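You operate a simulated robot arm through the tools that you are given. There is no shell and no other tool. Be economical: measure what you need, move in short steps, check, and stop when the job is done.

You are at the controls of a simulated two-armed robot. One attempt, no reset.

TASK
Pick up the white tub labelled "wipes" from the top of the steel table with one hand, pass it to the other hand and put it on the top of the fittings bench. Set down upright: white tub.

Only the result counts: the job must be done as asked and must still hold three seconds after the hand-in. Knocking over, shifting, dropping, spilling or breaking anything else fails it.

THE ROBOT
Two 7-joint arms with two-finger parallel grippers on one trunk, on a base that drives. Base frame: it is fixed to the floor where the robot stands at the start and does not move with it; the origin is under the middle of the robot, x ahead of it, y to its left, z up; the surface under the hand at the start is at about z = 0.8. Readings come in m, degrees, newtons and seconds.
The left shoulder is at the start at [0.11, 0.169, 1.461], the right one opposite. With the tool pointing down near the work surface each hand reaches from about 0.38 to 0.72 m from the robot's upright axis, wherever it stands, measured 20 degrees to its own side. Places, roughly: top of the fittings bench [1.6, -2.6, 0.8]. Payload 1.57 kg a hand.
The TCP of each hand is the grasp point between the finger pads, 0.03 m short of the fingertips. In the tool frame z runs along the fingers and y along their closing line. Largest opening 0.08 m; finger width 0.017, thickness 0.012; the body of the gripper, 0.04 by 0.082 m, starts 0.08 m behind the TCP.
Orientation is told as [roll, pitch, yaw] about the base's x, y, z axes, in that order, counted from this pose: with the fingers straight down and closing along the base's y, the tool's x points along the base's -x, its y along +y and its z along -z.

THE INTERFACE
- The arms move only by the tool move_arm. It takes "left_increments", "right_increments" or both (then of equal length, played together; a hand with none holds still); each is a list of rows, each a list of 3 entries, a list of its own where there are three numbers: the shift along the base's x, y, z in m, then the turn, a rotation vector about the base's x, y, z in degrees, then the gripper command, from -1 (shut) to 1 (fully open), values between in proportion. In form: [[[x, y, z], [ax, ay, az], fingers], ...]. A call has 1 to 8 rows; each row shifts and turns the commanded pose from where the row before left it. Each row takes 0.2 s and may step no farther than 0.05 m and 8.6 degrees from the row before; otherwise, or with a gripper value out of range, the whole call is refused. Where a pose cannot be reached the arm comes as near as it can. A force on the tool above 40 N (or 10 N above the force at the start of the call, whichever is more), or a blocked arm, ends the call early, and 0.2 s more pass. Each finger travels about 0.072 m/s and halts on what it meets, pressing with about 31 N; the grip force reading is that of the motor and also rises with nothing between the fingers. The clock runs only during rows and for 0.2 s after the last one: add rows that do not move to give the fingers time. The reply holds the time, the measured pose of the TCP, the force on the tool along the base axes, the opening and the grip force, in the units named above and with some noise, with the torque about the TCP (base axes, N m) and any sound that the robot's microphone picked up, and new pictures: "show" is both (left out), scene, wrist or none (wrist: the cameras of the hands that moved).
- Cameras (640 x 400 px; columns grow to the right, rows downward): "scene" is now at [0.1664, 0.0077, 1.6514]; the picture's right is [0.15, -0.99, 0.00], its down [-0.73, -0.11, -0.68] and it looks along [0.67, 0.10, -0.73] (base axes); focal length 249 px, centre (320, 200). "left" rides on the left gripper at [0.072, 0.007, -0.122] in its tool frame; the picture's right is [-0.09, 1.00, 0.00], its down [-0.84, -0.08, -0.54] and it looks along [-0.54, -0.05, 0.84] (tool axes); focal length 238 px, centre (320, 200). "right" rides on the right gripper at [0.072, -0.007, -0.122] in its tool frame; the picture's right is [0.09, 1.00, 0.00], its down [-0.84, 0.08, -0.54] and it looks along [-0.54, 0.05, 0.84] (tool axes); focal length 238 px, centre (320, 200). There is no depth. A picture from a camera that has moved, and an enlarged one, comes with that camera's place and axes in the base frame and with its lens. The place of the scene camera against the robot may be out by one fixed shift of up to 0.012 m in any direction.
- slide_trunk(by): slides the trunk up (or, below 0, down) by that many m; the arms and the scene camera ride with it, the base frame stays. It gives what a move gives, with no picture.
- base_move(legs): drives the robot by 1 to 6 legs, each [ahead, left, turn to the left] in m, m and degrees, along the robot's own axes; the way and the turn of a leg run together, so that a leg with both is an arc; at most 1.5 m and 180 degrees a leg. The arms and the cameras ride along, it lands a little off, and it stops where it bumps. It gives what a move gives, and a new picture of the scene camera.
- pan_tilt(pan, tilt): turns the head with the scene camera to pan (to the left, within 86 degrees either way) and tilt (down, from -29 to 69), counted from straight ahead of the robot. It gives what a move gives, and a new picture of the scene camera.
- zoom(camera, box): a new picture of the part [left, top, right, bottom] of that camera's present view, enlarged. It takes no simulated time.
- close_job(): hands the job in; it is judged then, once.

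Work in short steps. Places have to be worked out from the pictures, the camera data and where the tool is seen: move nearer, look again, correct. Check each grasp and each placing, and mend what went wrong. You have 120 turns and 260 pictures in all, those below and enlarged ones among them. Open the grippers and draw the arms clear of the work before you hand the job in, unless the task says otherwise; then end with one line.

The tools are called after "Request:" by a JSON object that holds its "method" and its "body". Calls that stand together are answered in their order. move_arm: Moves the arms, as the interface text tells. Its arguments: {"type":"object","properties":{"left_increments":{"type":"array"},"right_increments":{"type":"array"},"show":{"type":"string","enum":["both","scene","wrist","none"]}},"required":[]} The other tools are called the same way: slide_trunk (by) slides the trunk up or down; base_move (legs) drives the base; pan_tilt (pan, tilt) turns the head that bears the scene camera; zoom (camera, box) takes an enlarged picture of a part of a camera's view; close_job () hands the job in.

At the start:

```text
t: 0.0
left_tool_pos: [0.5442, 0.4586, 0.9856]
left_tcp_rot: [0.0, 0.0, -0.1]
left_force: [-0.3, 0.1, 0.1]
left_wrist_torque: [-0.01, 0.0, -0.01]
left_grip_width: 0.0799
left_finger_force: 0.0
right_tool_pos: [0.708, -0.0809, 1.0948]
right_tcp_rot: [0.1, 0.1, 0.0]
right_force: [-0.4, -0.3, 0.6]
right_wrist_torque: [0.01, -0.03, -0.02]
right_grip_width: 0.0799
right_finger_force: 0.0
trunk travel left (down, up): [-0.775, 0.115]
robot x, y, heading: [0.0034, 0.001, -0.1]
head pan, tilt: [8.6, 47.2]
```

scene: 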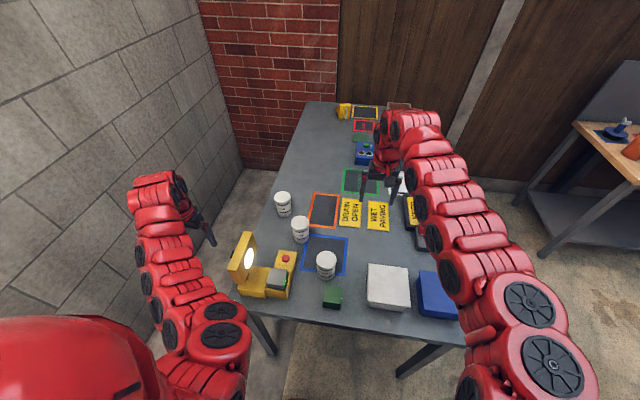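
right: 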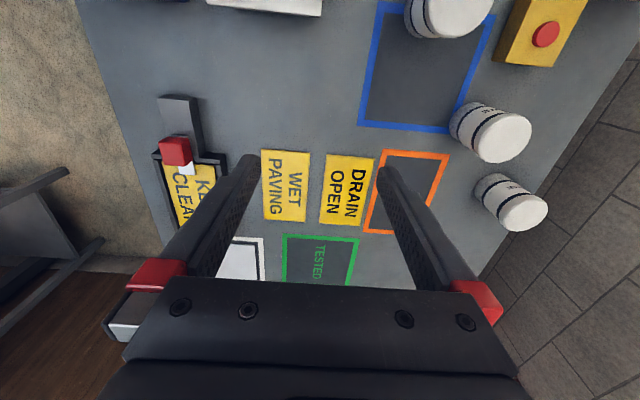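
left: 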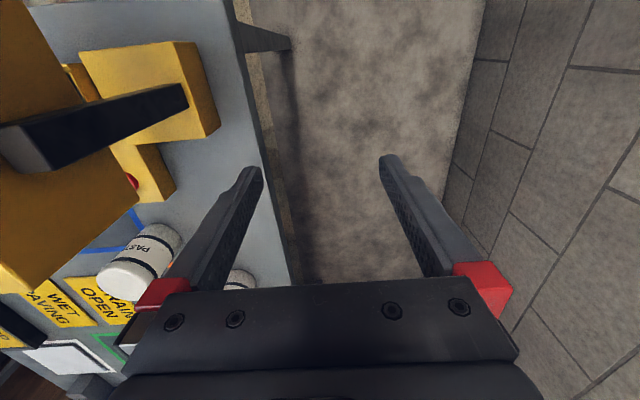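

Three white tubs are visible on the table; I need to read their labels. I zoom in on them first.

Request:
{"method": "zoom", "body": {"camera": "scene", "box": [260, 180, 360, 290]}}

Request:
{"method": "zoom", "body": {"camera": "right", "box": [400, 0, 580, 240]}}

Request:
{"method": "zoom", "body": {"camera": "left", "box": [80, 200, 280, 320]}}

```text
3.64 times, centred on (310, 235) of scene
camera zoom: at [0.1664, 0.0077, 1.6514], right [0.15, -0.99, 0.0], down [-0.73, -0.11, -0.68], along [0.67, 0.1, -0.73], focal length 906 px, centre (356, 73)
```

zoom: 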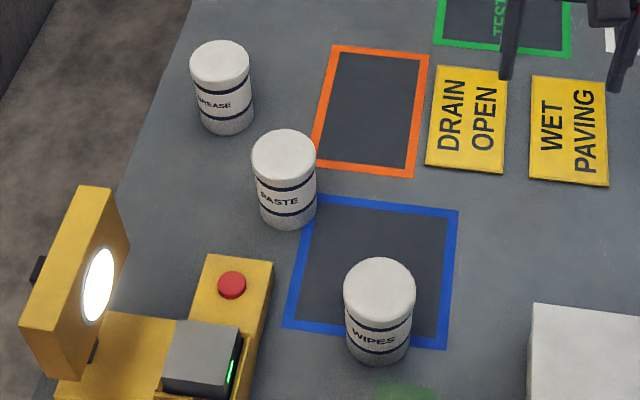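

```text
1.67 times, centred on (490, 120) of right
camera zoom: at [0.6349, -0.0888, 1.2174], right [-0.09, 1.0, 0.0], down [0.84, 0.08, 0.54], along [0.54, 0.05, -0.84], focal length 397 px, centre (37, 333)
```

zoom: 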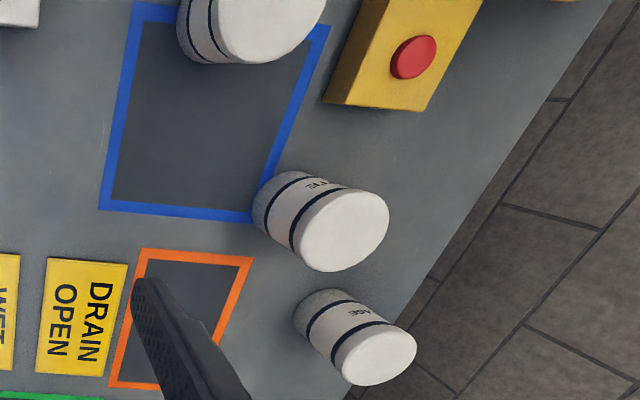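

```text
3.20 times, centred on (180, 260) of left
camera zoom: at [0.4724, 0.4664, 1.1079], right [0.09, 1.0, 0.0], down [0.84, -0.08, 0.54], along [0.54, -0.05, -0.84], focal length 763 px, centre (768, 8)
```

zoom: 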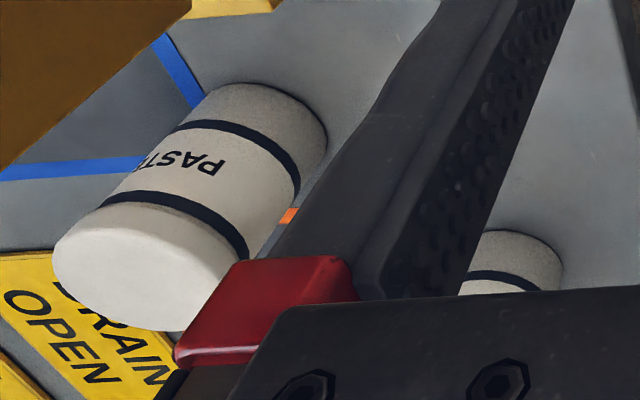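

The wipes tub is the nearest one, around (0.60, 0.05), about 0.07 m wide. I bring the right hand towards it at a safe height to refine.

Request:
{"method": "move_arm", "body": {"right_increments": [[[-0.035, 0.035, 0], [0, 0, 0], 1], [[-0.035, 0.035, 0], [0, 0, 0], 1], [[-0.035, 0.035, 0], [0, 0, 0], 1], [[0, 0.025, 0], [0, 0, 0], 1], [[0, 0, 0], [0, 0, 0], 1]]}}

```text
t: 1.2
left_tool_pos: [0.5423, 0.4588, 0.9858]
left_tcp_rot: [0.0, 0.1, -0.1]
left_force: [-0.1, 0.3, 0.0]
left_wrist_torque: [-0.03, -0.01, 0.02]
left_grip_width: 0.0799
left_finger_force: 0.1
right_tool_pos: [0.6139, 0.034, 1.0974]
right_tcp_rot: [0.0, 0.0, -0.1]
right_force: [0.0, -0.4, 0.2]
right_wrist_torque: [0.0, -0.02, -0.03]
right_grip_width: 0.0799
right_finger_force: 0.2
right hand out of reach, approached as far as the arm can: row 3
trunk travel left (down, up): [-0.775, 0.115]
robot x, y, heading: [-0.0006, -0.0037, -0.3]
head pan, tilt: [8.6, 47.2]
camera scene: at [0.1659, 0.0069, 1.6515], right [0.15, -0.99, 0.0], down [-0.72, -0.11, -0.68], along [0.67, 0.1, -0.73], focal length 249 px, centre (320, 200)
camera right: at [0.5417, 0.0261, 1.2192], right [-0.09, 1.0, 0.0], down [0.84, 0.08, 0.54], along [0.54, 0.05, -0.84], focal length 238 px, centre (320, 200)
```

scene: 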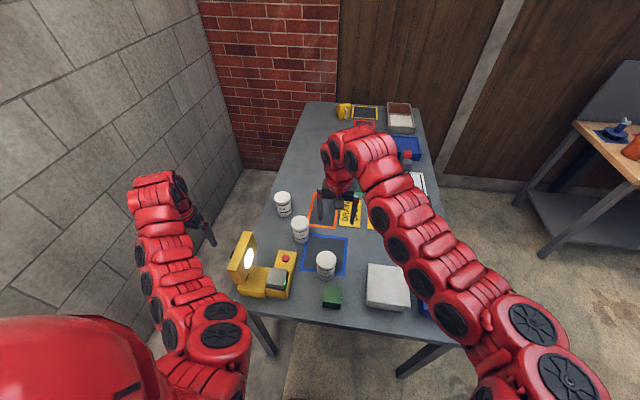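
right: 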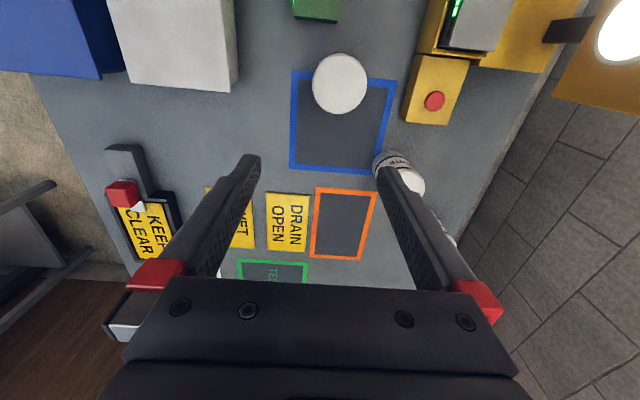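

The tub centre comes out near (0.577, 0.054), top at about z≈0.895. The right arm is too folded there, so I back the base off about 0.1 m and shift a bit left to make its reach comfortable.

Request:
{"method": "base_move", "body": {"legs": [[-0.1, 0.08, 0]]}}

```text
t: 2.5
left_tool_pos: [0.4473, 0.5404, 0.9868]
left_tcp_rot: [0.0, -0.1, -0.1]
left_force: [0.2, 0.6, -0.4]
left_wrist_torque: [0.04, 0.0, -0.04]
left_grip_width: 0.0801
left_finger_force: 0.1
right_tool_pos: [0.5175, 0.1162, 1.0969]
right_tcp_rot: [-0.1, 0.1, -0.1]
right_force: [-0.6, -0.2, -0.4]
right_wrist_torque: [-0.02, 0.0, 0.01]
right_grip_width: 0.0798
right_finger_force: 0.1
trunk travel left (down, up): [-0.775, 0.115]
robot x, y, heading: [-0.0949, 0.0858, -0.1]
head pan, tilt: [8.6, 47.2]
camera scene: at [0.0699, 0.0895, 1.6513], right [0.15, -0.99, 0.0], down [-0.73, -0.11, -0.68], along [0.67, 0.1, -0.73], focal length 249 px, centre (320, 200)
```

scene: 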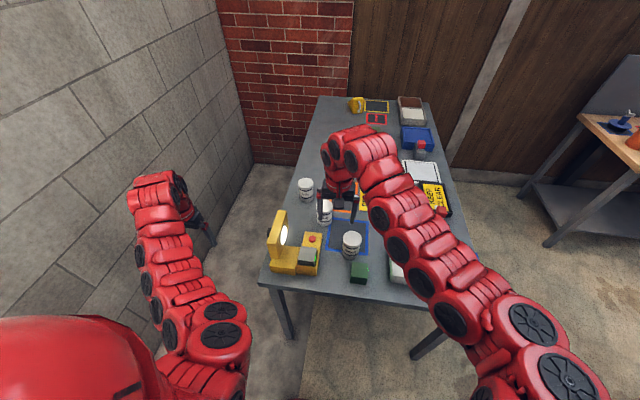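

Base is back. I move the right hand above the tub and look.

Request:
{"method": "move_arm", "body": {"right_increments": [[[0.02, -0.025, 0], [0, 0, 0], 1], [[0.02, -0.025, -0.02], [0, 0, 0], 1], [[0.018, -0.012, -0.04], [0, 0, 0], 1], [[0, 0, 0], [0, 0, 0], 1], [[0, 0, 0], [0, 0, 0], 1]]}}

```text
t: 3.7
left_tool_pos: [0.4464, 0.5406, 0.9855]
left_tcp_rot: [0.0, 0.0, -0.1]
left_force: [-0.2, 0.1, 0.2]
left_wrist_torque: [0.02, -0.02, -0.02]
left_grip_width: 0.0798
left_finger_force: 0.0
right_tool_pos: [0.5715, 0.0549, 1.0378]
right_tcp_rot: [-0.1, 0.0, -0.2]
right_force: [0.0, -0.1, 0.0]
right_wrist_torque: [-0.01, 0.02, -0.02]
right_grip_width: 0.0799
right_finger_force: 0.1
trunk travel left (down, up): [-0.775, 0.115]
robot x, y, heading: [-0.0986, 0.0833, -0.2]
head pan, tilt: [8.6, 47.2]
camera scene: at [0.0684, 0.0906, 1.6515], right [0.15, -0.99, 0.0], down [-0.73, -0.11, -0.68], along [0.67, 0.1, -0.73], focal length 249 px, centre (320, 200)
camera right: at [0.4995, 0.0471, 1.16], right [-0.09, 1.0, 0.0], down [0.84, 0.08, 0.54], along [0.54, 0.05, -0.84], focal length 238 px, centre (320, 200)
```

scene: 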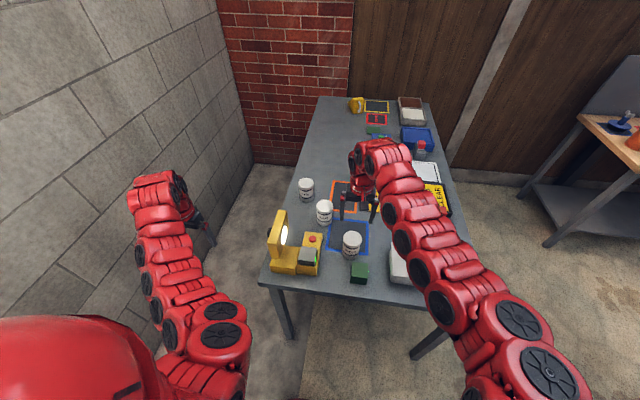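
right: 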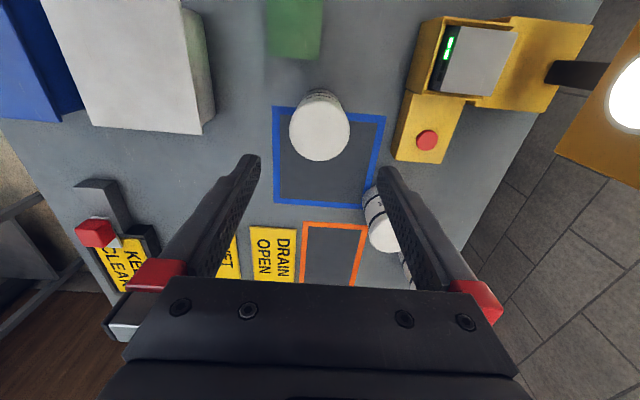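

Two views agree: tub at (0.576, 0.054), top z≈0.892. The fingers are aligned in y; I descend part-way, then check.

Request:
{"method": "move_arm", "body": {"right_increments": [[[0.0045, -0.001, -0.03], [0, 0, 0], 1], [[0, 0, -0.03], [0, 0, 0], 1], [[0, 0, -0.03], [0, 0, 0], 1], [[0, 0, -0.015], [0, 0, 0], 1], [[0, 0, 0], [0, 0, 0], 1]], "show": "wrist"}}

```text
t: 4.9
left_tool_pos: [0.4464, 0.5417, 0.9857]
left_tcp_rot: [0.1, 0.0, -0.1]
left_force: [1.1, 0.0, 0.3]
left_wrist_torque: [0.01, 0.03, 0.0]
left_grip_width: 0.08
left_finger_force: 0.1
right_tool_pos: [0.5791, 0.054, 0.9315]
right_tcp_rot: [0.0, -0.1, -0.1]
right_force: [-0.4, -0.8, -0.5]
right_wrist_torque: [0.02, 0.01, 0.02]
right_grip_width: 0.0803
right_finger_force: 0.2
trunk travel left (down, up): [-0.775, 0.115]
robot x, y, heading: [-0.097, 0.084, -0.1]
head pan, tilt: [8.6, 47.2]
camera right: at [0.5072, 0.047, 1.0542], right [-0.09, 1.0, 0.0], down [0.84, 0.08, 0.54], along [0.54, 0.05, -0.84], focal length 238 px, centre (320, 200)
```

right: 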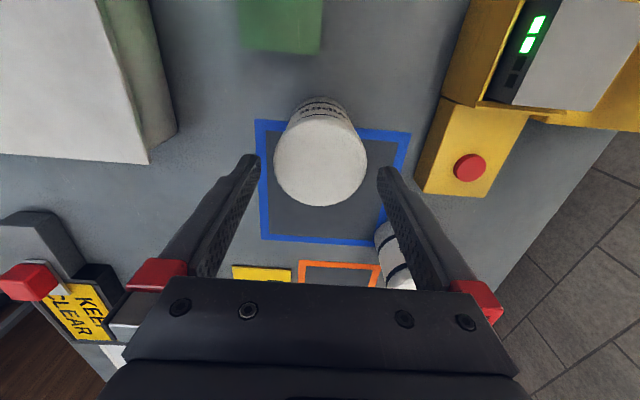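

Alignment is good (tub at 0.578, 0.0535). I descend to z≈0.873 and close.

Request:
{"method": "move_arm", "body": {"right_increments": [[[0, 0, -0.03], [0, 0, 0], 1], [[0, 0, -0.028], [0, 0, 0], 1], [[0, 0, 0], [0, 0, 0], 1], [[0, 0, 0], [0, 0, 0], -1], [[0, 0, 0], [0, 0, 0], -1], [[0, 0, 0], [0, 0, 0], -1]], "show": "wrist"}}

```text
t: 6.3
left_tool_pos: [0.446, 0.5403, 0.9857]
left_tcp_rot: [0.0, 0.0, -0.1]
left_force: [0.4, -0.1, 0.3]
left_wrist_torque: [-0.02, 0.01, 0.0]
left_grip_width: 0.08
left_finger_force: 0.0
right_tool_pos: [0.5785, 0.0538, 0.8761]
right_tcp_rot: [0.1, 0.0, -0.3]
right_force: [-0.7, -0.5, 1.0]
right_wrist_torque: [0.03, 0.03, 0.02]
right_grip_width: 0.0651
right_finger_force: 30.3
trunk travel left (down, up): [-0.775, 0.115]
robot x, y, heading: [-0.0985, 0.0846, -0.1]
head pan, tilt: [8.6, 47.2]
camera right: at [0.5061, 0.0471, 0.9978], right [-0.09, 1.0, 0.0], down [0.84, 0.08, 0.54], along [0.54, 0.05, -0.84], focal length 238 px, centre (320, 200)
```

right: 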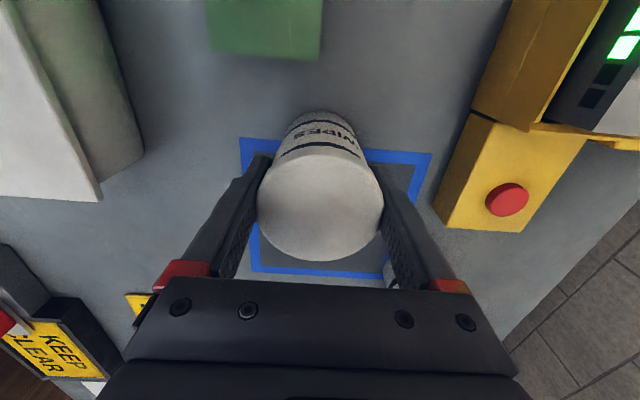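

Gripped at 0.065 m width. I lift it straight up.

Request:
{"method": "move_arm", "body": {"right_increments": [[[0, 0, 0.03], [0, 0, 0], -1], [[0, 0, 0.04], [0, 0, 0], -1], [[0, 0, 0.04], [0, 0, 0], -1], [[0, 0, 0.04], [0, 0, 0], -1], [[0, 0, 0.04], [0, 0, 0], -1], [[0, 0, 0.03], [0, 0, 0], -1], [[0, 0, 0], [0, 0, 0], -1]]}}

```text
t: 7.9
left_tool_pos: [0.4465, 0.5407, 0.9854]
left_tcp_rot: [-0.1, 0.0, -0.1]
left_force: [-0.3, -0.2, -0.3]
left_wrist_torque: [-0.02, 0.0, -0.04]
left_grip_width: 0.0801
left_finger_force: 0.1
right_tool_pos: [0.5817, 0.0518, 1.0929]
right_tcp_rot: [0.0, 0.1, -0.2]
right_force: [-0.8, -0.6, -3.2]
right_wrist_torque: [0.06, 0.02, 0.01]
right_grip_width: 0.0653
right_finger_force: 30.7
trunk travel left (down, up): [-0.775, 0.115]
robot x, y, heading: [-0.0989, 0.0808, -0.2]
head pan, tilt: [8.6, 47.2]
camera scene: at [0.0696, 0.0901, 1.6513], right [0.15, -0.99, 0.0], down [-0.73, -0.11, -0.68], along [0.67, 0.1, -0.73], focal length 249 px, centre (320, 200)
camera right: at [0.5102, 0.0448, 1.2157], right [-0.09, 1.0, 0.0], down [0.84, 0.07, 0.54], along [0.54, 0.05, -0.84], focal length 238 px, centre (320, 200)
```

scene: 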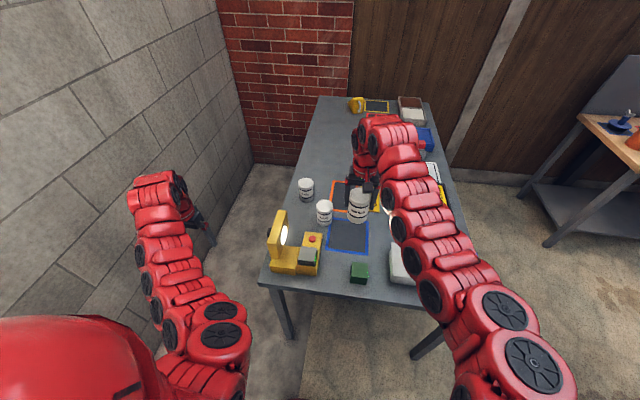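
right: 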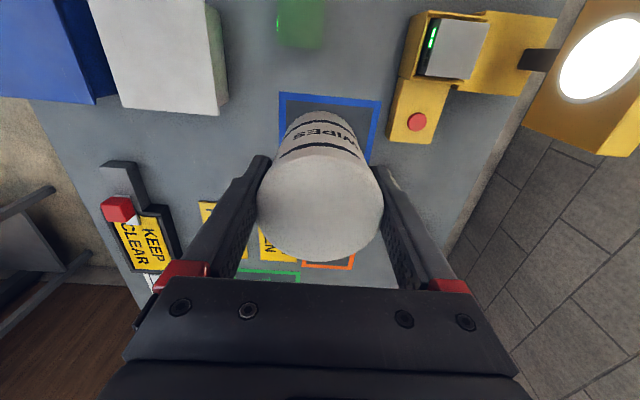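

The tub is held (about 0.3 kg). Before handover I'll look at the surroundings to find the bench and the free floor.

Request:
{"method": "pan_tilt", "body": {"pan": -60, "tilt": 25}}

Request:
{"method": "pan_tilt", "body": {"pan": -86, "tilt": 45}}

```text
t: 9.3
left_tool_pos: [0.4471, 0.5417, 0.9843]
left_tcp_rot: [-0.1, 0.0, -0.1]
left_force: [-0.9, -0.3, -0.2]
left_wrist_torque: [0.02, -0.01, 0.02]
left_grip_width: 0.08
left_finger_force: 0.1
right_tool_pos: [0.5815, 0.0523, 1.0945]
right_tcp_rot: [0.0, 0.0, -0.1]
right_force: [-0.5, 0.4, -3.2]
right_wrist_torque: [0.02, 0.04, -0.04]
right_grip_width: 0.0656
right_finger_force: 31.6
trunk travel left (down, up): [-0.775, 0.115]
robot x, y, heading: [-0.0974, 0.0825, 0.0]
head pan, tilt: [-60.0, 25.0]
camera scene: at [0.0366, -0.0013, 1.685], right [-0.87, -0.5, 0.0], down [-0.21, 0.37, -0.91], along [0.45, -0.79, -0.42], focal length 249 px, centre (320, 200)
```

scene: 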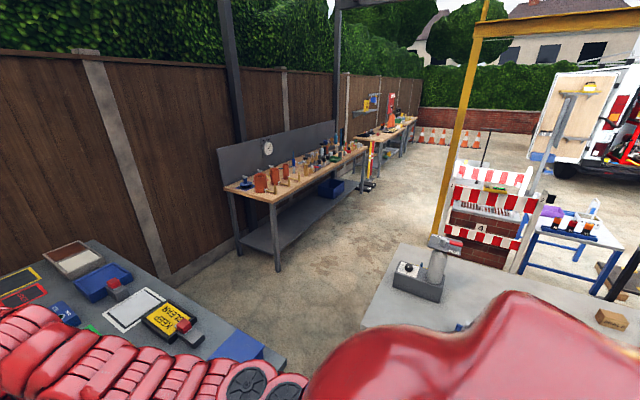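

```text
t: 10.2
left_tool_pos: [0.4466, 0.5407, 0.9858]
left_tcp_rot: [0.0, 0.0, -0.1]
left_force: [0.1, -0.5, 0.2]
left_wrist_torque: [0.01, 0.0, 0.02]
left_grip_width: 0.0801
left_finger_force: 0.1
right_tool_pos: [0.5825, 0.0528, 1.0942]
right_tcp_rot: [0.0, -0.1, -0.1]
right_force: [0.0, -0.3, -3.8]
right_wrist_torque: [0.0, 0.03, -0.01]
right_grip_width: 0.0653
right_finger_force: 31.6
trunk travel left (down, up): [-0.775, 0.115]
robot x, y, heading: [-0.0957, 0.0839, -0.1]
head pan, tilt: [-85.9, 45.0]
camera scene: at [-0.0037, -0.0027, 1.6545], right [-1.0, -0.07, 0.0], down [-0.05, 0.7, -0.71], along [0.05, -0.71, -0.71], focal length 249 px, centre (320, 200)
```

scene: 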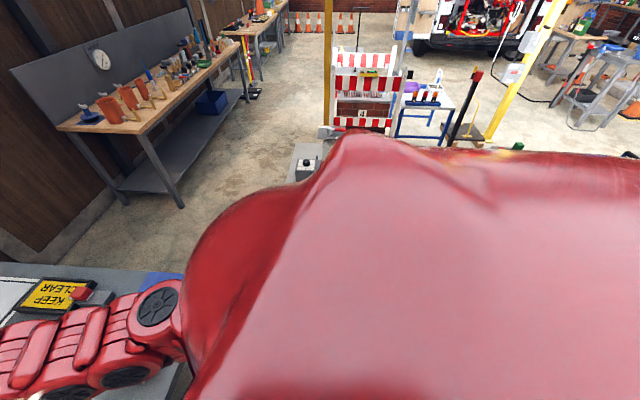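

The bench lies at about x 1.28–1.9, y −1.43…−3.5; a concrete table stands to my right with a narrow gap. I look to the left/rear too before backing away.

Request:
{"method": "pan_tilt", "body": {"pan": 86, "tilt": 40}}

Request:
{"method": "pan_tilt", "body": {"pan": -86, "tilt": 15}}

```text
t: 12.8
left_tool_pos: [0.4467, 0.5408, 0.9844]
left_tcp_rot: [0.0, 0.0, -0.2]
left_force: [-0.7, 0.2, 0.2]
left_wrist_torque: [0.0, 0.0, 0.01]
left_grip_width: 0.0801
left_finger_force: 0.1
right_tool_pos: [0.5806, 0.0512, 1.0937]
right_tcp_rot: [0.0, 0.0, -0.3]
right_force: [1.1, -0.2, -3.6]
right_wrist_torque: [0.02, 0.02, 0.0]
right_grip_width: 0.065
right_finger_force: 30.7
trunk travel left (down, up): [-0.775, 0.115]
robot x, y, heading: [-0.1016, 0.0849, 0.0]
head pan, tilt: [85.9, 40.0]
camera scene: at [-0.0032, 0.1632, 1.6617], right [1.0, -0.07, 0.0], down [-0.05, -0.64, -0.77], along [0.06, 0.76, -0.64], focal length 249 px, centre (320, 200)
```

scene: 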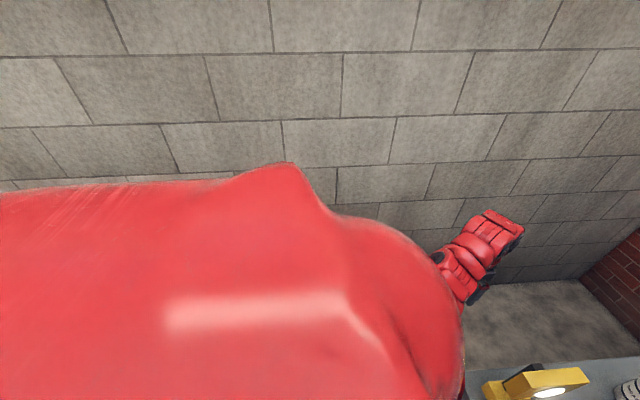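

```text
t: 15.4
left_tool_pos: [0.4465, 0.5413, 0.9853]
left_tcp_rot: [0.0, 0.0, -0.1]
left_force: [-0.4, -0.1, -0.3]
left_wrist_torque: [0.01, 0.01, 0.02]
left_grip_width: 0.0798
left_finger_force: 0.0
right_tool_pos: [0.5812, 0.0525, 1.0939]
right_tcp_rot: [0.0, -0.1, -0.1]
right_force: [-0.3, 0.5, -2.2]
right_wrist_torque: [-0.01, 0.07, 0.01]
right_grip_width: 0.0657
right_finger_force: 31.0
trunk travel left (down, up): [-0.775, 0.115]
robot x, y, heading: [-0.1027, 0.0843, -0.3]
head pan, tilt: [-85.9, 15.0]
camera scene: at [-0.0029, -0.0147, 1.7013], right [-1.0, -0.07, 0.0], down [-0.02, 0.26, -0.97], along [0.07, -0.96, -0.26], focal length 249 px, centre (320, 200)
```

scene: 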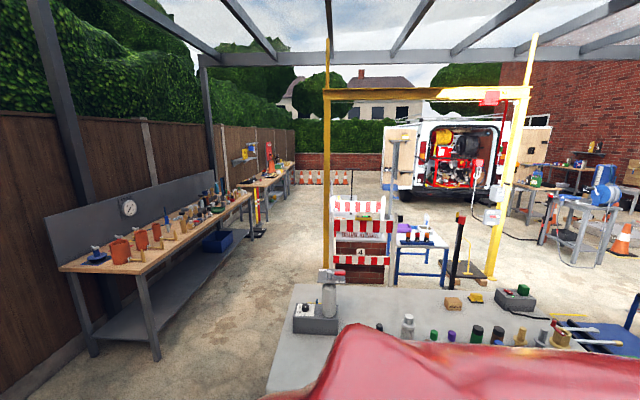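

I'll back off a little more and turn right slightly in order to see behind and the concrete table; the hands must first clear the table items, so I raise the left hand and pull both in.

Request:
{"method": "move_arm", "body": {"left_increments": [[[0, 0, 0.04], [0, 0, 0], 1], [[0, 0, 0.04], [0, 0, 0], 1], [[0, 0, 0.04], [0, 0, 0], 1], [[0, 0, 0.04], [0, 0, 0], 1], [[0, 0, 0.04], [0, 0, 0], 1]], "right_increments": [[[0, 0, 0.03], [0, 0, 0], -1], [[0, 0, 0.03], [0, 0, 0], -1], [[0, 0, 0.03], [0, 0, 0], -1], [[0, 0, 0.01], [0, 0, 0], -1], [[0, 0, 0.0], [0, 0, 0], -1]], "show": "none"}}

Request:
{"method": "base_move", "body": {"legs": [[-0.2, 0, 0]]}}

```text
t: 16.6
left_tool_pos: [0.4677, 0.5555, 1.1535]
left_tcp_rot: [0.0, 0.0, -0.2]
left_force: [0.1, -0.4, 0.3]
left_wrist_torque: [0.03, 0.02, 0.0]
left_grip_width: 0.0799
left_finger_force: 0.0
left hand out of reach, approached as far as the arm can: row 1, 2, 3
right_tool_pos: [0.5779, 0.0542, 1.1952]
right_tcp_rot: [0.0, 0.0, -0.3]
right_force: [-0.9, -0.1, -3.3]
right_wrist_torque: [0.03, 0.01, 0.01]
right_grip_width: 0.0652
right_finger_force: 31.5
trunk travel left (down, up): [-0.775, 0.115]
robot x, y, heading: [-0.0995, 0.0804, -0.2]
head pan, tilt: [-85.9, 15.0]
```

```text
t: 18.2
left_tool_pos: [0.2715, 0.5588, 1.1517]
left_tcp_rot: [0.1, 0.1, 0.2]
left_force: [-0.3, -0.8, -0.1]
left_wrist_torque: [-0.04, 0.0, 0.01]
left_grip_width: 0.0801
left_finger_force: 0.1
right_tool_pos: [0.3823, 0.0572, 1.1931]
right_tcp_rot: [0.0, 0.1, 0.2]
right_force: [-0.4, 0.2, -3.7]
right_wrist_torque: [0.02, 0.04, 0.0]
right_grip_width: 0.0654
right_finger_force: 30.4
trunk travel left (down, up): [-0.775, 0.115]
robot x, y, heading: [-0.2975, 0.0829, -0.1]
head pan, tilt: [-85.9, 15.0]
camera scene: at [-0.1979, -0.0144, 1.7011], right [-1.0, -0.08, 0.0], down [-0.02, 0.26, -0.97], along [0.07, -0.96, -0.26], focal length 249 px, centre (320, 200)
```

scene: 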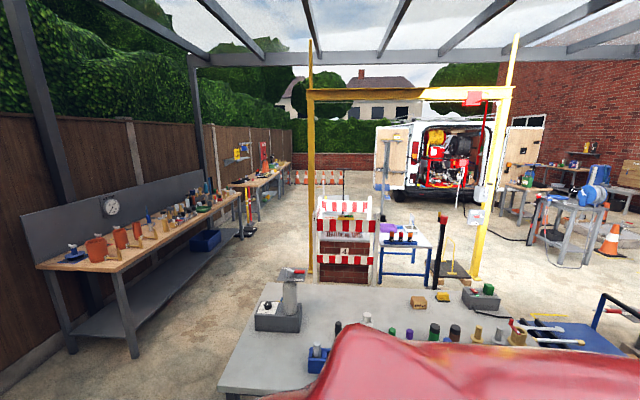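

The concrete table's near-left corner is about (0.22, −0.67). I look at the front-right to measure the gap against the steel table.

Request:
{"method": "pan_tilt", "body": {"pan": -35, "tilt": 45}}

```text
t: 19.4
left_tool_pos: [0.2694, 0.5593, 1.1542]
left_tcp_rot: [0.1, 0.0, 0.2]
left_force: [-0.1, 0.2, -0.1]
left_wrist_torque: [0.02, 0.01, 0.02]
left_grip_width: 0.08
left_finger_force: 0.1
right_tool_pos: [0.3797, 0.057, 1.1945]
right_tcp_rot: [0.0, 0.0, 0.2]
right_force: [-0.3, 0.0, -3.7]
right_wrist_torque: [0.02, 0.0, -0.01]
right_grip_width: 0.0652
right_finger_force: 30.8
trunk travel left (down, up): [-0.775, 0.115]
robot x, y, heading: [-0.2949, 0.0811, 0.3]
head pan, tilt: [-35.0, 45.0]
camera scene: at [-0.1402, 0.0322, 1.6545], right [-0.57, -0.82, 0.0], down [-0.58, 0.4, -0.71], along [0.58, -0.4, -0.71], focal length 249 px, centre (320, 200)
```

scene: 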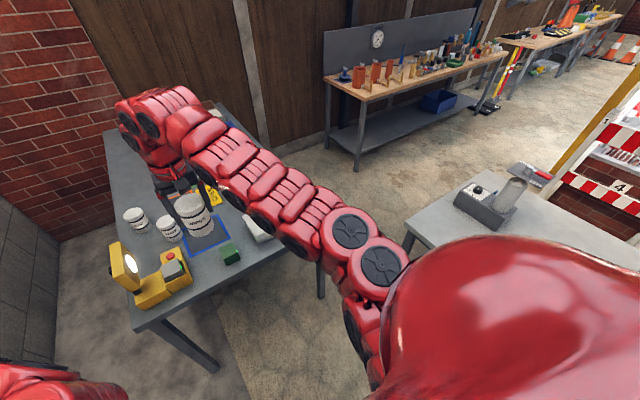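

The gap between the two tables is only ~0.35 m, so I'll probably go around the concrete table's other end. I turn right 60° in place to see what's behind.

Request:
{"method": "base_move", "body": {"legs": [[0, 0, -60]]}}

Request:
{"method": "pan_tilt", "body": {"pan": -75, "tilt": 30}}

```text
t: 22.4
left_tool_pos: [0.4061, -0.15, 1.1525]
left_tcp_rot: [-0.1, 0.0, -58.2]
left_force: [-0.2, 0.3, -0.1]
left_wrist_torque: [0.01, 0.01, 0.01]
left_grip_width: 0.0804
left_finger_force: 0.1
right_tool_pos: [0.0371, -0.5074, 1.1942]
right_tcp_rot: [0.0, 0.1, -58.4]
right_force: [0.2, -0.7, -3.6]
right_wrist_torque: [0.06, 0.0, 0.0]
right_grip_width: 0.0653
right_finger_force: 31.0
trunk travel left (down, up): [-0.775, 0.115]
robot x, y, heading: [-0.2934, 0.0834, -58.2]
head pan, tilt: [-35.0, 45.0]
camera scene: at [-0.2493, -0.0715, 1.6544], right [-1.0, 0.06, 0.0], down [0.04, 0.71, -0.71], along [-0.04, -0.71, -0.71], focal length 249 px, centre (320, 200)
```

scene: 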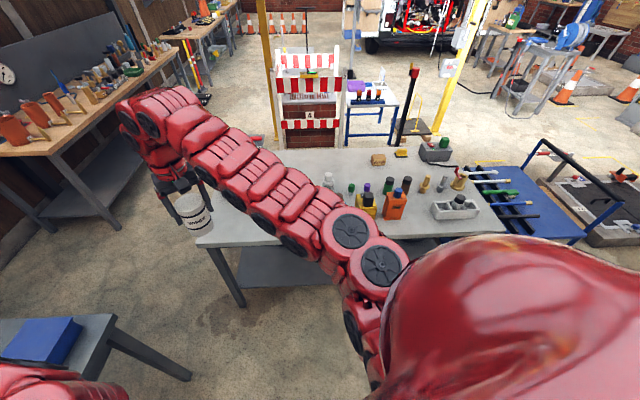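

```text
t: 23.4
left_tool_pos: [0.4057, -0.1491, 1.1533]
left_tcp_rot: [0.0, 0.0, -58.2]
left_force: [0.1, -0.3, -0.1]
left_wrist_torque: [0.02, -0.02, 0.03]
left_grip_width: 0.0801
left_finger_force: 0.2
right_tool_pos: [0.0368, -0.5061, 1.1943]
right_tcp_rot: [0.0, 0.1, -58.2]
right_force: [0.4, 1.1, -3.4]
right_wrist_torque: [-0.01, 0.02, 0.03]
right_grip_width: 0.0654
right_finger_force: 31.0
trunk travel left (down, up): [-0.775, 0.115]
robot x, y, heading: [-0.296, 0.0851, -58.0]
head pan, tilt: [-75.0, 30.0]
camera scene: at [-0.3066, -0.0563, 1.677], right [-0.73, 0.68, 0.0], down [0.34, 0.37, -0.87], along [-0.59, -0.63, -0.5], focal length 249 px, centre (320, 200)
```

scene: 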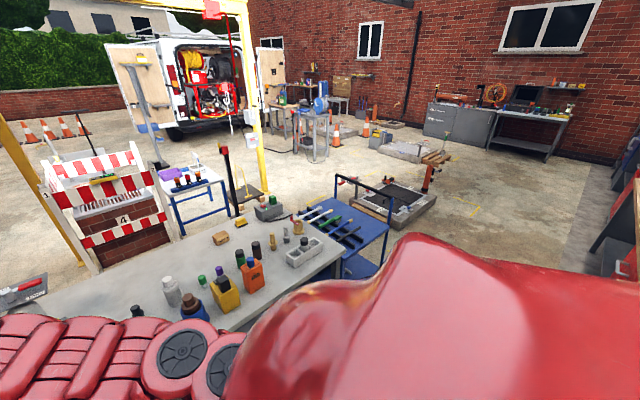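

There's open ground beyond the concrete table and blue cart (cart ends at x≈−1.5). I turn further right to see the space on the −x side.

Request:
{"method": "base_move", "body": {"legs": [[0, 0, -60]]}}

Request:
{"method": "pan_tilt", "body": {"pan": -55, "tilt": 40}}

Request:
{"method": "pan_tilt", "body": {"pan": 0, "tilt": 35}}

```text
t: 26.6
left_tool_pos: [-0.1749, -0.6472, 1.1534]
left_tcp_rot: [0.0, 0.0, -120.5]
left_force: [-0.6, 0.4, 0.5]
left_wrist_torque: [0.0, 0.01, 0.01]
left_grip_width: 0.0801
left_finger_force: 0.0
right_tool_pos: [-0.6624, -0.4848, 1.1946]
right_tcp_rot: [0.0, 0.1, -120.5]
right_force: [-0.5, 0.1, -2.9]
right_wrist_torque: [0.03, 0.02, 0.02]
right_grip_width: 0.0651
right_finger_force: 31.6
trunk travel left (down, up): [-0.775, 0.115]
robot x, y, heading: [-0.2963, 0.0846, -120.2]
head pan, tilt: [-75.0, 30.0]
camera scene: at [-0.4154, 0.0328, 1.6771], right [0.27, 0.96, 0.0], down [0.48, -0.13, -0.87], along [-0.83, 0.23, -0.5], focal length 249 px, centre (320, 200)
```

scene: 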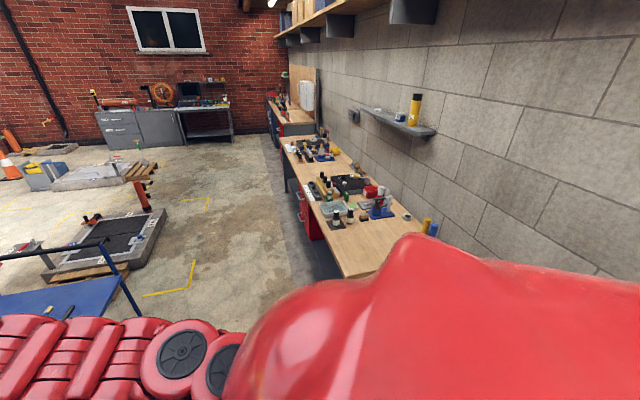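

```text
t: 27.4
left_tool_pos: [-0.1747, -0.6461, 1.1528]
left_tcp_rot: [0.0, 0.0, -120.5]
left_force: [-1.5, -0.3, -0.1]
left_wrist_torque: [0.02, -0.01, 0.01]
left_grip_width: 0.0801
left_finger_force: 0.0
right_tool_pos: [-0.6621, -0.4852, 1.193]
right_tcp_rot: [0.1, 0.1, -120.6]
right_force: [0.3, 0.0, -3.4]
right_wrist_torque: [0.01, -0.02, -0.01]
right_grip_width: 0.0651
right_finger_force: 30.9
trunk travel left (down, up): [-0.775, 0.115]
robot x, y, heading: [-0.2936, 0.0824, -120.5]
head pan, tilt: [-55.0, 40.0]
camera scene: at [-0.4131, 0.0021, 1.6617], right [-0.08, 1.0, 0.0], down [0.64, 0.05, -0.77], along [-0.76, -0.06, -0.64], focal length 249 px, centre (320, 200)
```

scene: 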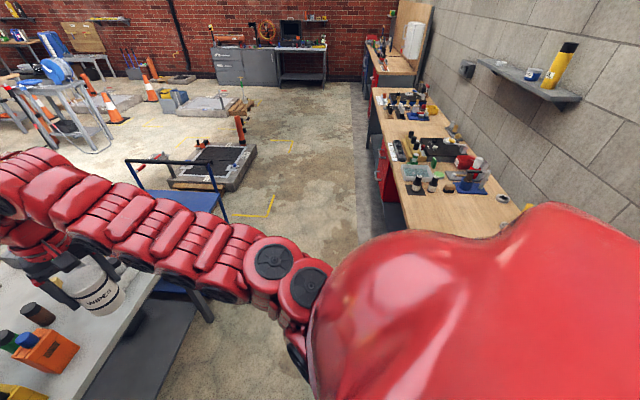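

```text
t: 28.6
left_tool_pos: [-0.175, -0.6445, 1.1532]
left_tcp_rot: [0.0, 0.0, -120.5]
left_force: [0.0, 0.0, 0.6]
left_wrist_torque: [-0.04, -0.01, 0.01]
left_grip_width: 0.0801
left_finger_force: 0.1
right_tool_pos: [-0.6638, -0.485, 1.1943]
right_tcp_rot: [0.0, 0.2, -120.7]
right_force: [-0.4, -0.3, -3.7]
right_wrist_torque: [0.01, -0.02, 0.04]
right_grip_width: 0.0653
right_finger_force: 31.0
trunk travel left (down, up): [-0.775, 0.115]
robot x, y, heading: [-0.2942, 0.0837, -120.6]
head pan, tilt: [0.0, 35.0]
camera scene: at [-0.3732, -0.0672, 1.6692], right [-0.86, 0.51, 0.0], down [0.29, 0.49, -0.82], along [-0.42, -0.7, -0.57], focal length 249 px, centre (320, 200)
```

scene: 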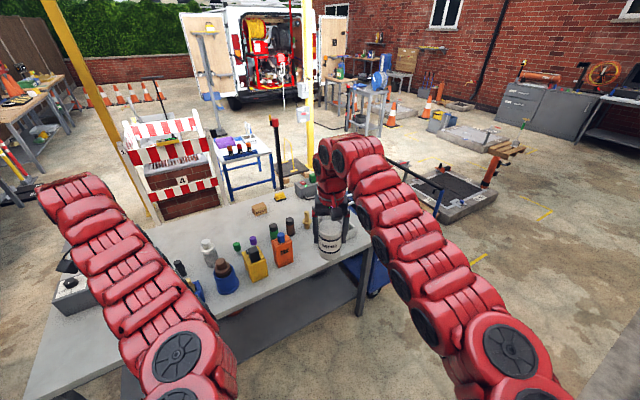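

I've mapped a route: lane along −x between the wooden wall bench (y>0.37) and the concrete table/cart (y<−0.55), then −y through x≈−1.87, then +x along y≈−1.95 to the bench. I turn to face −x and drive the first part.

Request:
{"method": "base_move", "body": {"legs": [[0, 0, -59.5], [0.6, 0.18, 0]]}}

Request:
{"method": "pan_tilt", "body": {"pan": 15, "tilt": 40}}

```text
t: 34.8
left_tool_pos: [-1.4655, -0.5475, 1.1533]
left_tcp_rot: [0.0, 0.0, 178.9]
left_force: [0.3, 0.0, 0.1]
left_wrist_torque: [0.0, 0.04, 0.0]
left_grip_width: 0.0801
left_finger_force: 0.0
right_tool_pos: [-1.5641, -0.043, 1.195]
right_tcp_rot: [0.0, 0.1, 179.0]
right_force: [-0.1, 0.1, -3.0]
right_wrist_torque: [0.0, -0.01, 0.0]
right_grip_width: 0.0652
right_finger_force: 30.9
trunk travel left (down, up): [-0.775, 0.115]
robot x, y, heading: [-0.8897, -0.0842, 179.3]
head pan, tilt: [0.0, 35.0]
camera scene: at [-1.0514, -0.0853, 1.6693], right [0.02, 1.0, 0.0], down [0.57, -0.01, -0.82], along [-0.82, 0.01, -0.57], focal length 249 px, centre (320, 200)
```

scene: 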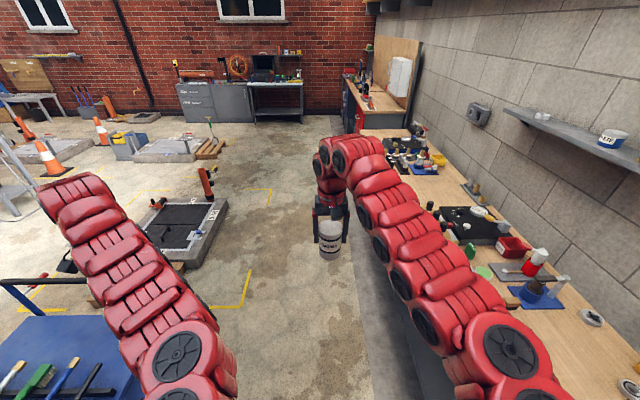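

```text
t: 35.6
left_tool_pos: [-1.4658, -0.5477, 1.1528]
left_tcp_rot: [0.0, 0.0, 179.0]
left_force: [-0.7, 0.4, 0.1]
left_wrist_torque: [-0.01, 0.01, 0.0]
left_grip_width: 0.0799
left_finger_force: 0.1
right_tool_pos: [-1.566, -0.0437, 1.1931]
right_tcp_rot: [0.0, 0.0, 178.9]
right_force: [-0.8, -0.4, -3.5]
right_wrist_torque: [0.01, -0.02, 0.0]
right_grip_width: 0.0654
right_finger_force: 30.7
trunk travel left (down, up): [-0.775, 0.115]
robot x, y, heading: [-0.8911, -0.0855, 179.1]
head pan, tilt: [15.0, 40.0]
camera scene: at [-1.0469, -0.1076, 1.6616], right [-0.24, 0.97, 0.0], down [0.62, 0.15, -0.77], along [-0.74, -0.18, -0.64], focal length 249 px, centre (320, 200)
```

scene: 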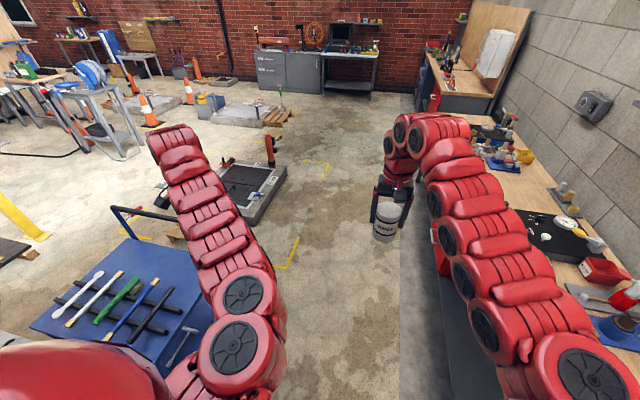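

The lane ahead is clear. The critical gap is between the cart and the sandbox pallet; I advance to x≈−1.6 and look at it from nearer.

Request:
{"method": "base_move", "body": {"legs": [[0.75, 0.0, 0]]}}

Request:
{"method": "pan_tilt", "body": {"pan": 55, "tilt": 50}}

```text
t: 39.6
left_tool_pos: [-2.2113, -0.5303, 1.1542]
left_tcp_rot: [0.0, 0.1, 178.7]
left_force: [-0.1, 0.0, -0.1]
left_wrist_torque: [-0.03, 0.0, 0.03]
left_grip_width: 0.08
left_finger_force: 0.0
right_tool_pos: [-2.3102, -0.0261, 1.1944]
right_tcp_rot: [0.0, 0.1, 178.7]
right_force: [0.4, -0.7, -2.4]
right_wrist_torque: [-0.03, -0.02, 0.02]
right_grip_width: 0.0651
right_finger_force: 31.2
trunk travel left (down, up): [-0.775, 0.115]
robot x, y, heading: [-1.635, -0.0703, 178.7]
head pan, tilt: [15.0, 40.0]
camera scene: at [-1.7909, -0.0918, 1.6618], right [-0.24, 0.97, 0.0], down [0.62, 0.15, -0.77], along [-0.74, -0.18, -0.64], focal length 249 px, centre (320, 200)
```

scene: 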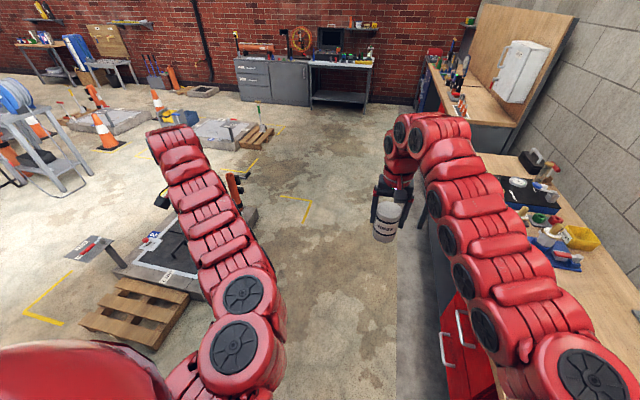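

```text
t: 40.7
left_tool_pos: [-2.2118, -0.5317, 1.1524]
left_tcp_rot: [0.0, 0.0, 178.7]
left_force: [0.7, 0.1, 1.0]
left_wrist_torque: [0.02, 0.01, 0.0]
left_grip_width: 0.08
left_finger_force: 0.0
right_tool_pos: [-2.3108, -0.0256, 1.1941]
right_tcp_rot: [0.0, 0.1, 178.7]
right_force: [0.8, 0.2, -3.6]
right_wrist_torque: [0.04, 0.0, -0.02]
right_grip_width: 0.0652
right_finger_force: 31.7
trunk travel left (down, up): [-0.775, 0.115]
robot x, y, heading: [-1.6376, -0.0681, 178.5]
head pan, tilt: [55.0, 50.0]
camera scene: at [-1.7543, -0.1337, 1.6476], right [-0.81, 0.59, 0.0], down [0.45, 0.62, -0.64], along [-0.38, -0.52, -0.77], focal length 249 px, centre (320, 200)
```

scene: 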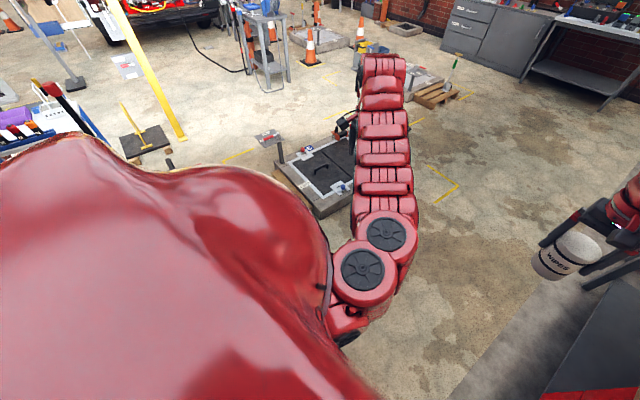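

The gap between cart and pallet seems around 0.45–0.9 m; I need the footprint of my own base. I look steeply down, and look at the left side for the cart.

Request:
{"method": "pan_tilt", "body": {"pan": 0, "tilt": 69}}

Request:
{"method": "pan_tilt", "body": {"pan": 86, "tilt": 35}}

```text
t: 41.9
left_tool_pos: [-2.2123, -0.5305, 1.1534]
left_tcp_rot: [-0.1, 0.0, 178.6]
left_force: [-0.2, -0.1, -0.1]
left_wrist_torque: [0.0, -0.02, 0.03]
left_grip_width: 0.0801
left_finger_force: 0.1
right_tool_pos: [-2.3103, -0.0273, 1.1953]
right_tcp_rot: [0.0, 0.0, 178.7]
right_force: [0.8, 1.1, -3.2]
right_wrist_torque: [0.03, 0.0, 0.0]
right_grip_width: 0.0652
right_finger_force: 31.0
trunk travel left (down, up): [-0.775, 0.115]
robot x, y, heading: [-1.6371, -0.0676, 178.5]
head pan, tilt: [0.0, 68.8]
camera scene: at [-1.7648, -0.0705, 1.6256], right [0.02, 1.0, 0.0], down [0.93, -0.02, -0.36], along [-0.36, 0.01, -0.93], focal length 249 px, centre (320, 200)
```

scene: 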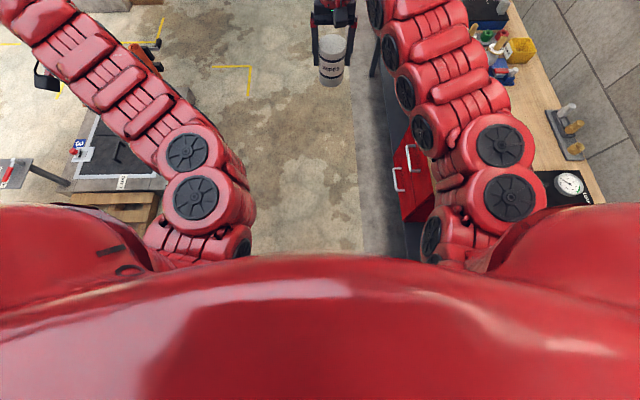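

```text
t: 43.5
left_tool_pos: [-2.2116, -0.5298, 1.1532]
left_tcp_rot: [0.0, 0.0, 178.8]
left_force: [-0.3, -0.1, -0.4]
left_wrist_torque: [0.0, -0.01, 0.0]
left_grip_width: 0.08
left_finger_force: 0.1
right_tool_pos: [-2.3114, -0.0244, 1.1934]
right_tcp_rot: [0.0, 0.1, 178.8]
right_force: [0.2, 0.3, -2.9]
right_wrist_torque: [-0.04, -0.03, 0.02]
right_grip_width: 0.065
right_finger_force: 30.6
trunk travel left (down, up): [-0.775, 0.115]
robot x, y, heading: [-1.6325, -0.0658, 178.6]
head pan, tilt: [85.9, 35.0]
camera scene: at [-1.7171, -0.1593, 1.6692], right [-1.0, 0.09, 0.0], down [0.05, 0.57, -0.82], along [-0.08, -0.82, -0.57], focal length 249 px, centre (320, 200)
```

scene: 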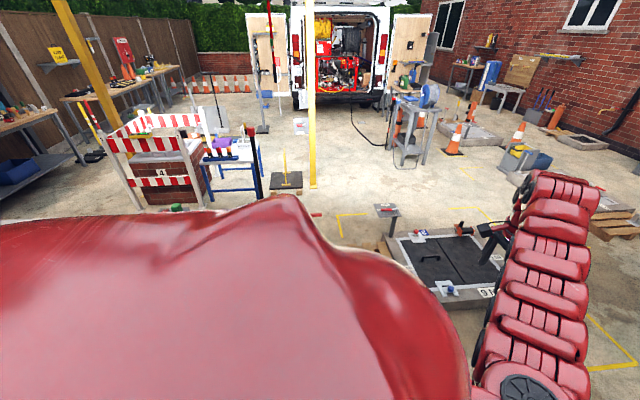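

The plate sits on the sandbox edge, and the way around the sandbox's far side (x<−3.3) and back along y≈−2.3 is wide. I continue along the lane.

Request:
{"method": "base_move", "body": {"legs": [[1.2, 0.18, 0]]}}

Request:
{"method": "pan_tilt", "body": {"pan": 45, "tilt": 35}}

```text
t: 49.7
left_tool_pos: [-3.4611, -0.6126, 1.1527]
left_tcp_rot: [0.1, 0.1, 175.4]
left_force: [0.0, 0.3, -0.3]
left_wrist_torque: [0.01, 0.0, 0.02]
left_grip_width: 0.08
left_finger_force: 0.1
right_tool_pos: [-3.5303, -0.1051, 1.1945]
right_tcp_rot: [0.0, 0.1, 175.4]
right_force: [0.4, 0.4, -2.8]
right_wrist_torque: [-0.01, 0.0, -0.01]
right_grip_width: 0.0654
right_finger_force: 30.9
trunk travel left (down, up): [-0.775, 0.115]
robot x, y, heading: [-2.8552, -0.186, 175.5]
head pan, tilt: [85.9, 35.0]
camera scene: at [-2.9447, -0.2709, 1.6693], right [-0.99, 0.15, 0.0], down [0.09, 0.57, -0.82], along [-0.12, -0.81, -0.57], focal length 249 px, centre (320, 200)
```

scene: 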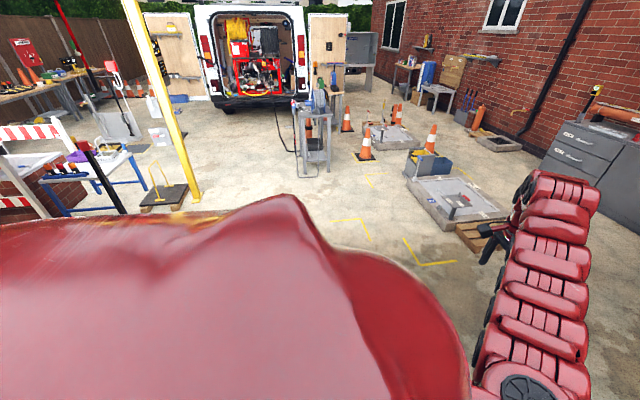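

```text
t: 50.8
left_tool_pos: [-3.4604, -0.6133, 1.1522]
left_tcp_rot: [0.0, 0.0, 175.4]
left_force: [-0.1, 0.0, 0.1]
left_wrist_torque: [0.02, -0.01, 0.04]
left_grip_width: 0.0802
left_finger_force: 0.0
right_tool_pos: [-3.53, -0.1036, 1.1949]
right_tcp_rot: [-0.1, 0.2, 175.4]
right_force: [0.4, 0.3, -2.9]
right_wrist_torque: [-0.01, -0.04, 0.06]
right_grip_width: 0.0655
right_finger_force: 30.9
trunk travel left (down, up): [-0.775, 0.115]
robot x, y, heading: [-2.8576, -0.182, 175.7]
head pan, tilt: [45.0, 35.0]
camera scene: at [-2.9987, -0.241, 1.6693], right [-0.65, 0.76, 0.0], down [0.44, 0.37, -0.82], along [-0.62, -0.53, -0.57], focal length 249 px, centre (320, 200)
```

scene: 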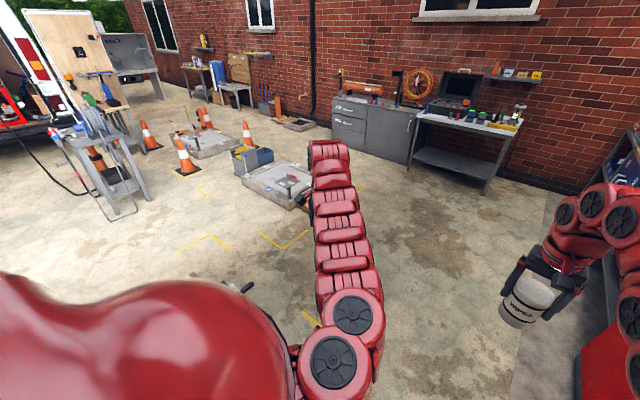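

Clear lane at x≈−3.8 between sandbox (x>−3.25) and slab (x<−4.4). I drive there and turn to face −y.

Request:
{"method": "base_move", "body": {"legs": [[0.95, 0.12, 0], [0, 0, 94.4]]}}

Request:
{"method": "pan_tilt", "body": {"pan": 40, "tilt": 45}}

```text
t: 59.8
left_tool_pos: [-3.3081, -0.7846, 1.1531]
left_tcp_rot: [-0.1, 0.0, -88.7]
left_force: [-0.7, -0.6, 0.0]
left_wrist_torque: [0.0, -0.01, 0.03]
left_grip_width: 0.0803
left_finger_force: 0.0
right_tool_pos: [-3.8089, -0.9052, 1.193]
right_tcp_rot: [0.0, 0.1, -88.8]
right_force: [0.9, 0.2, -2.7]
right_wrist_torque: [0.02, 0.01, 0.01]
right_grip_width: 0.0652
right_finger_force: 30.8
trunk travel left (down, up): [-0.775, 0.115]
robot x, y, heading: [-3.7975, -0.2284, -88.7]
head pan, tilt: [45.0, 35.0]
camera scene: at [-3.722, -0.3749, 1.6692], right [-0.69, -0.72, 0.0], down [-0.41, 0.4, -0.82], along [0.59, -0.57, -0.57], focal length 249 px, centre (320, 200)
```

scene: 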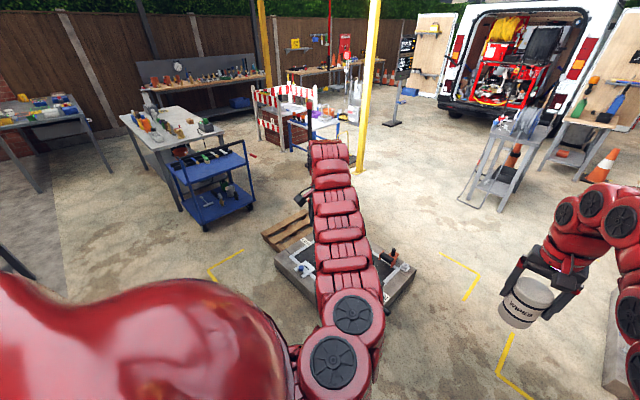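

```text
t: 60.5
left_tool_pos: [-3.3084, -0.7843, 1.1535]
left_tcp_rot: [0.1, 0.0, -88.6]
left_force: [0.1, -0.1, 0.0]
left_wrist_torque: [0.0, 0.02, 0.01]
left_grip_width: 0.0799
left_finger_force: 0.1
right_tool_pos: [-3.8073, -0.9059, 1.194]
right_tcp_rot: [0.0, 0.1, -88.8]
right_force: [0.0, -0.3, -3.0]
right_wrist_torque: [0.02, -0.01, 0.0]
right_grip_width: 0.0651
right_finger_force: 30.6
trunk travel left (down, up): [-0.775, 0.115]
robot x, y, heading: [-3.7935, -0.2268, -88.6]
head pan, tilt: [40.0, 45.0]
camera scene: at [-3.7317, -0.375, 1.6545], right [-0.75, -0.66, 0.0], down [-0.47, 0.53, -0.71], along [0.47, -0.53, -0.71], focal length 249 px, centre (320, 200)
```

scene: 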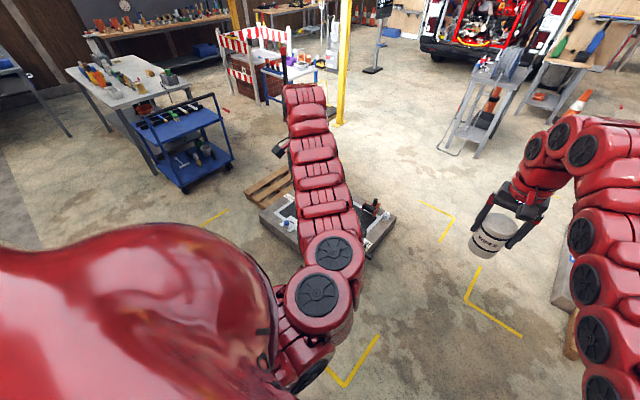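

I go forward in −y between sandbox and slab, turn to face +x, then strafe right to y≈−2.4.

Request:
{"method": "base_move", "body": {"legs": [[1.4, -0.1, 0], [0, 0, 88.5]]}}

```text
t: 71.2
left_tool_pos: [-3.2852, -1.1313, 1.1529]
left_tcp_rot: [0.0, 0.0, 1.2]
left_force: [0.4, 0.1, 0.2]
left_wrist_torque: [0.03, 0.02, 0.0]
left_grip_width: 0.0801
left_finger_force: 0.1
right_tool_pos: [-3.1651, -1.6322, 1.1931]
right_tcp_rot: [0.0, 0.1, 1.1]
right_force: [-0.5, 0.1, -3.4]
right_wrist_torque: [0.04, 0.0, -0.01]
right_grip_width: 0.0655
right_finger_force: 31.2
trunk travel left (down, up): [-0.775, 0.115]
robot x, y, heading: [-3.8401, -1.6136, 1.0]
head pan, tilt: [40.0, 45.0]
camera scene: at [-3.6925, -1.5668, 1.6544], right [0.66, -0.75, 0.0], down [-0.53, -0.47, -0.71], along [0.53, 0.47, -0.71], focal length 249 px, centre (320, 200)
```

scene: 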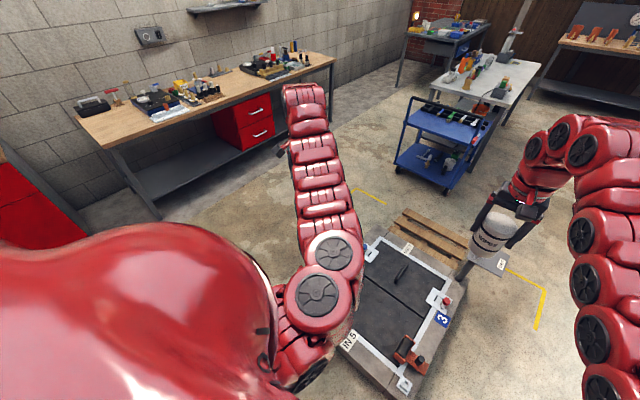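

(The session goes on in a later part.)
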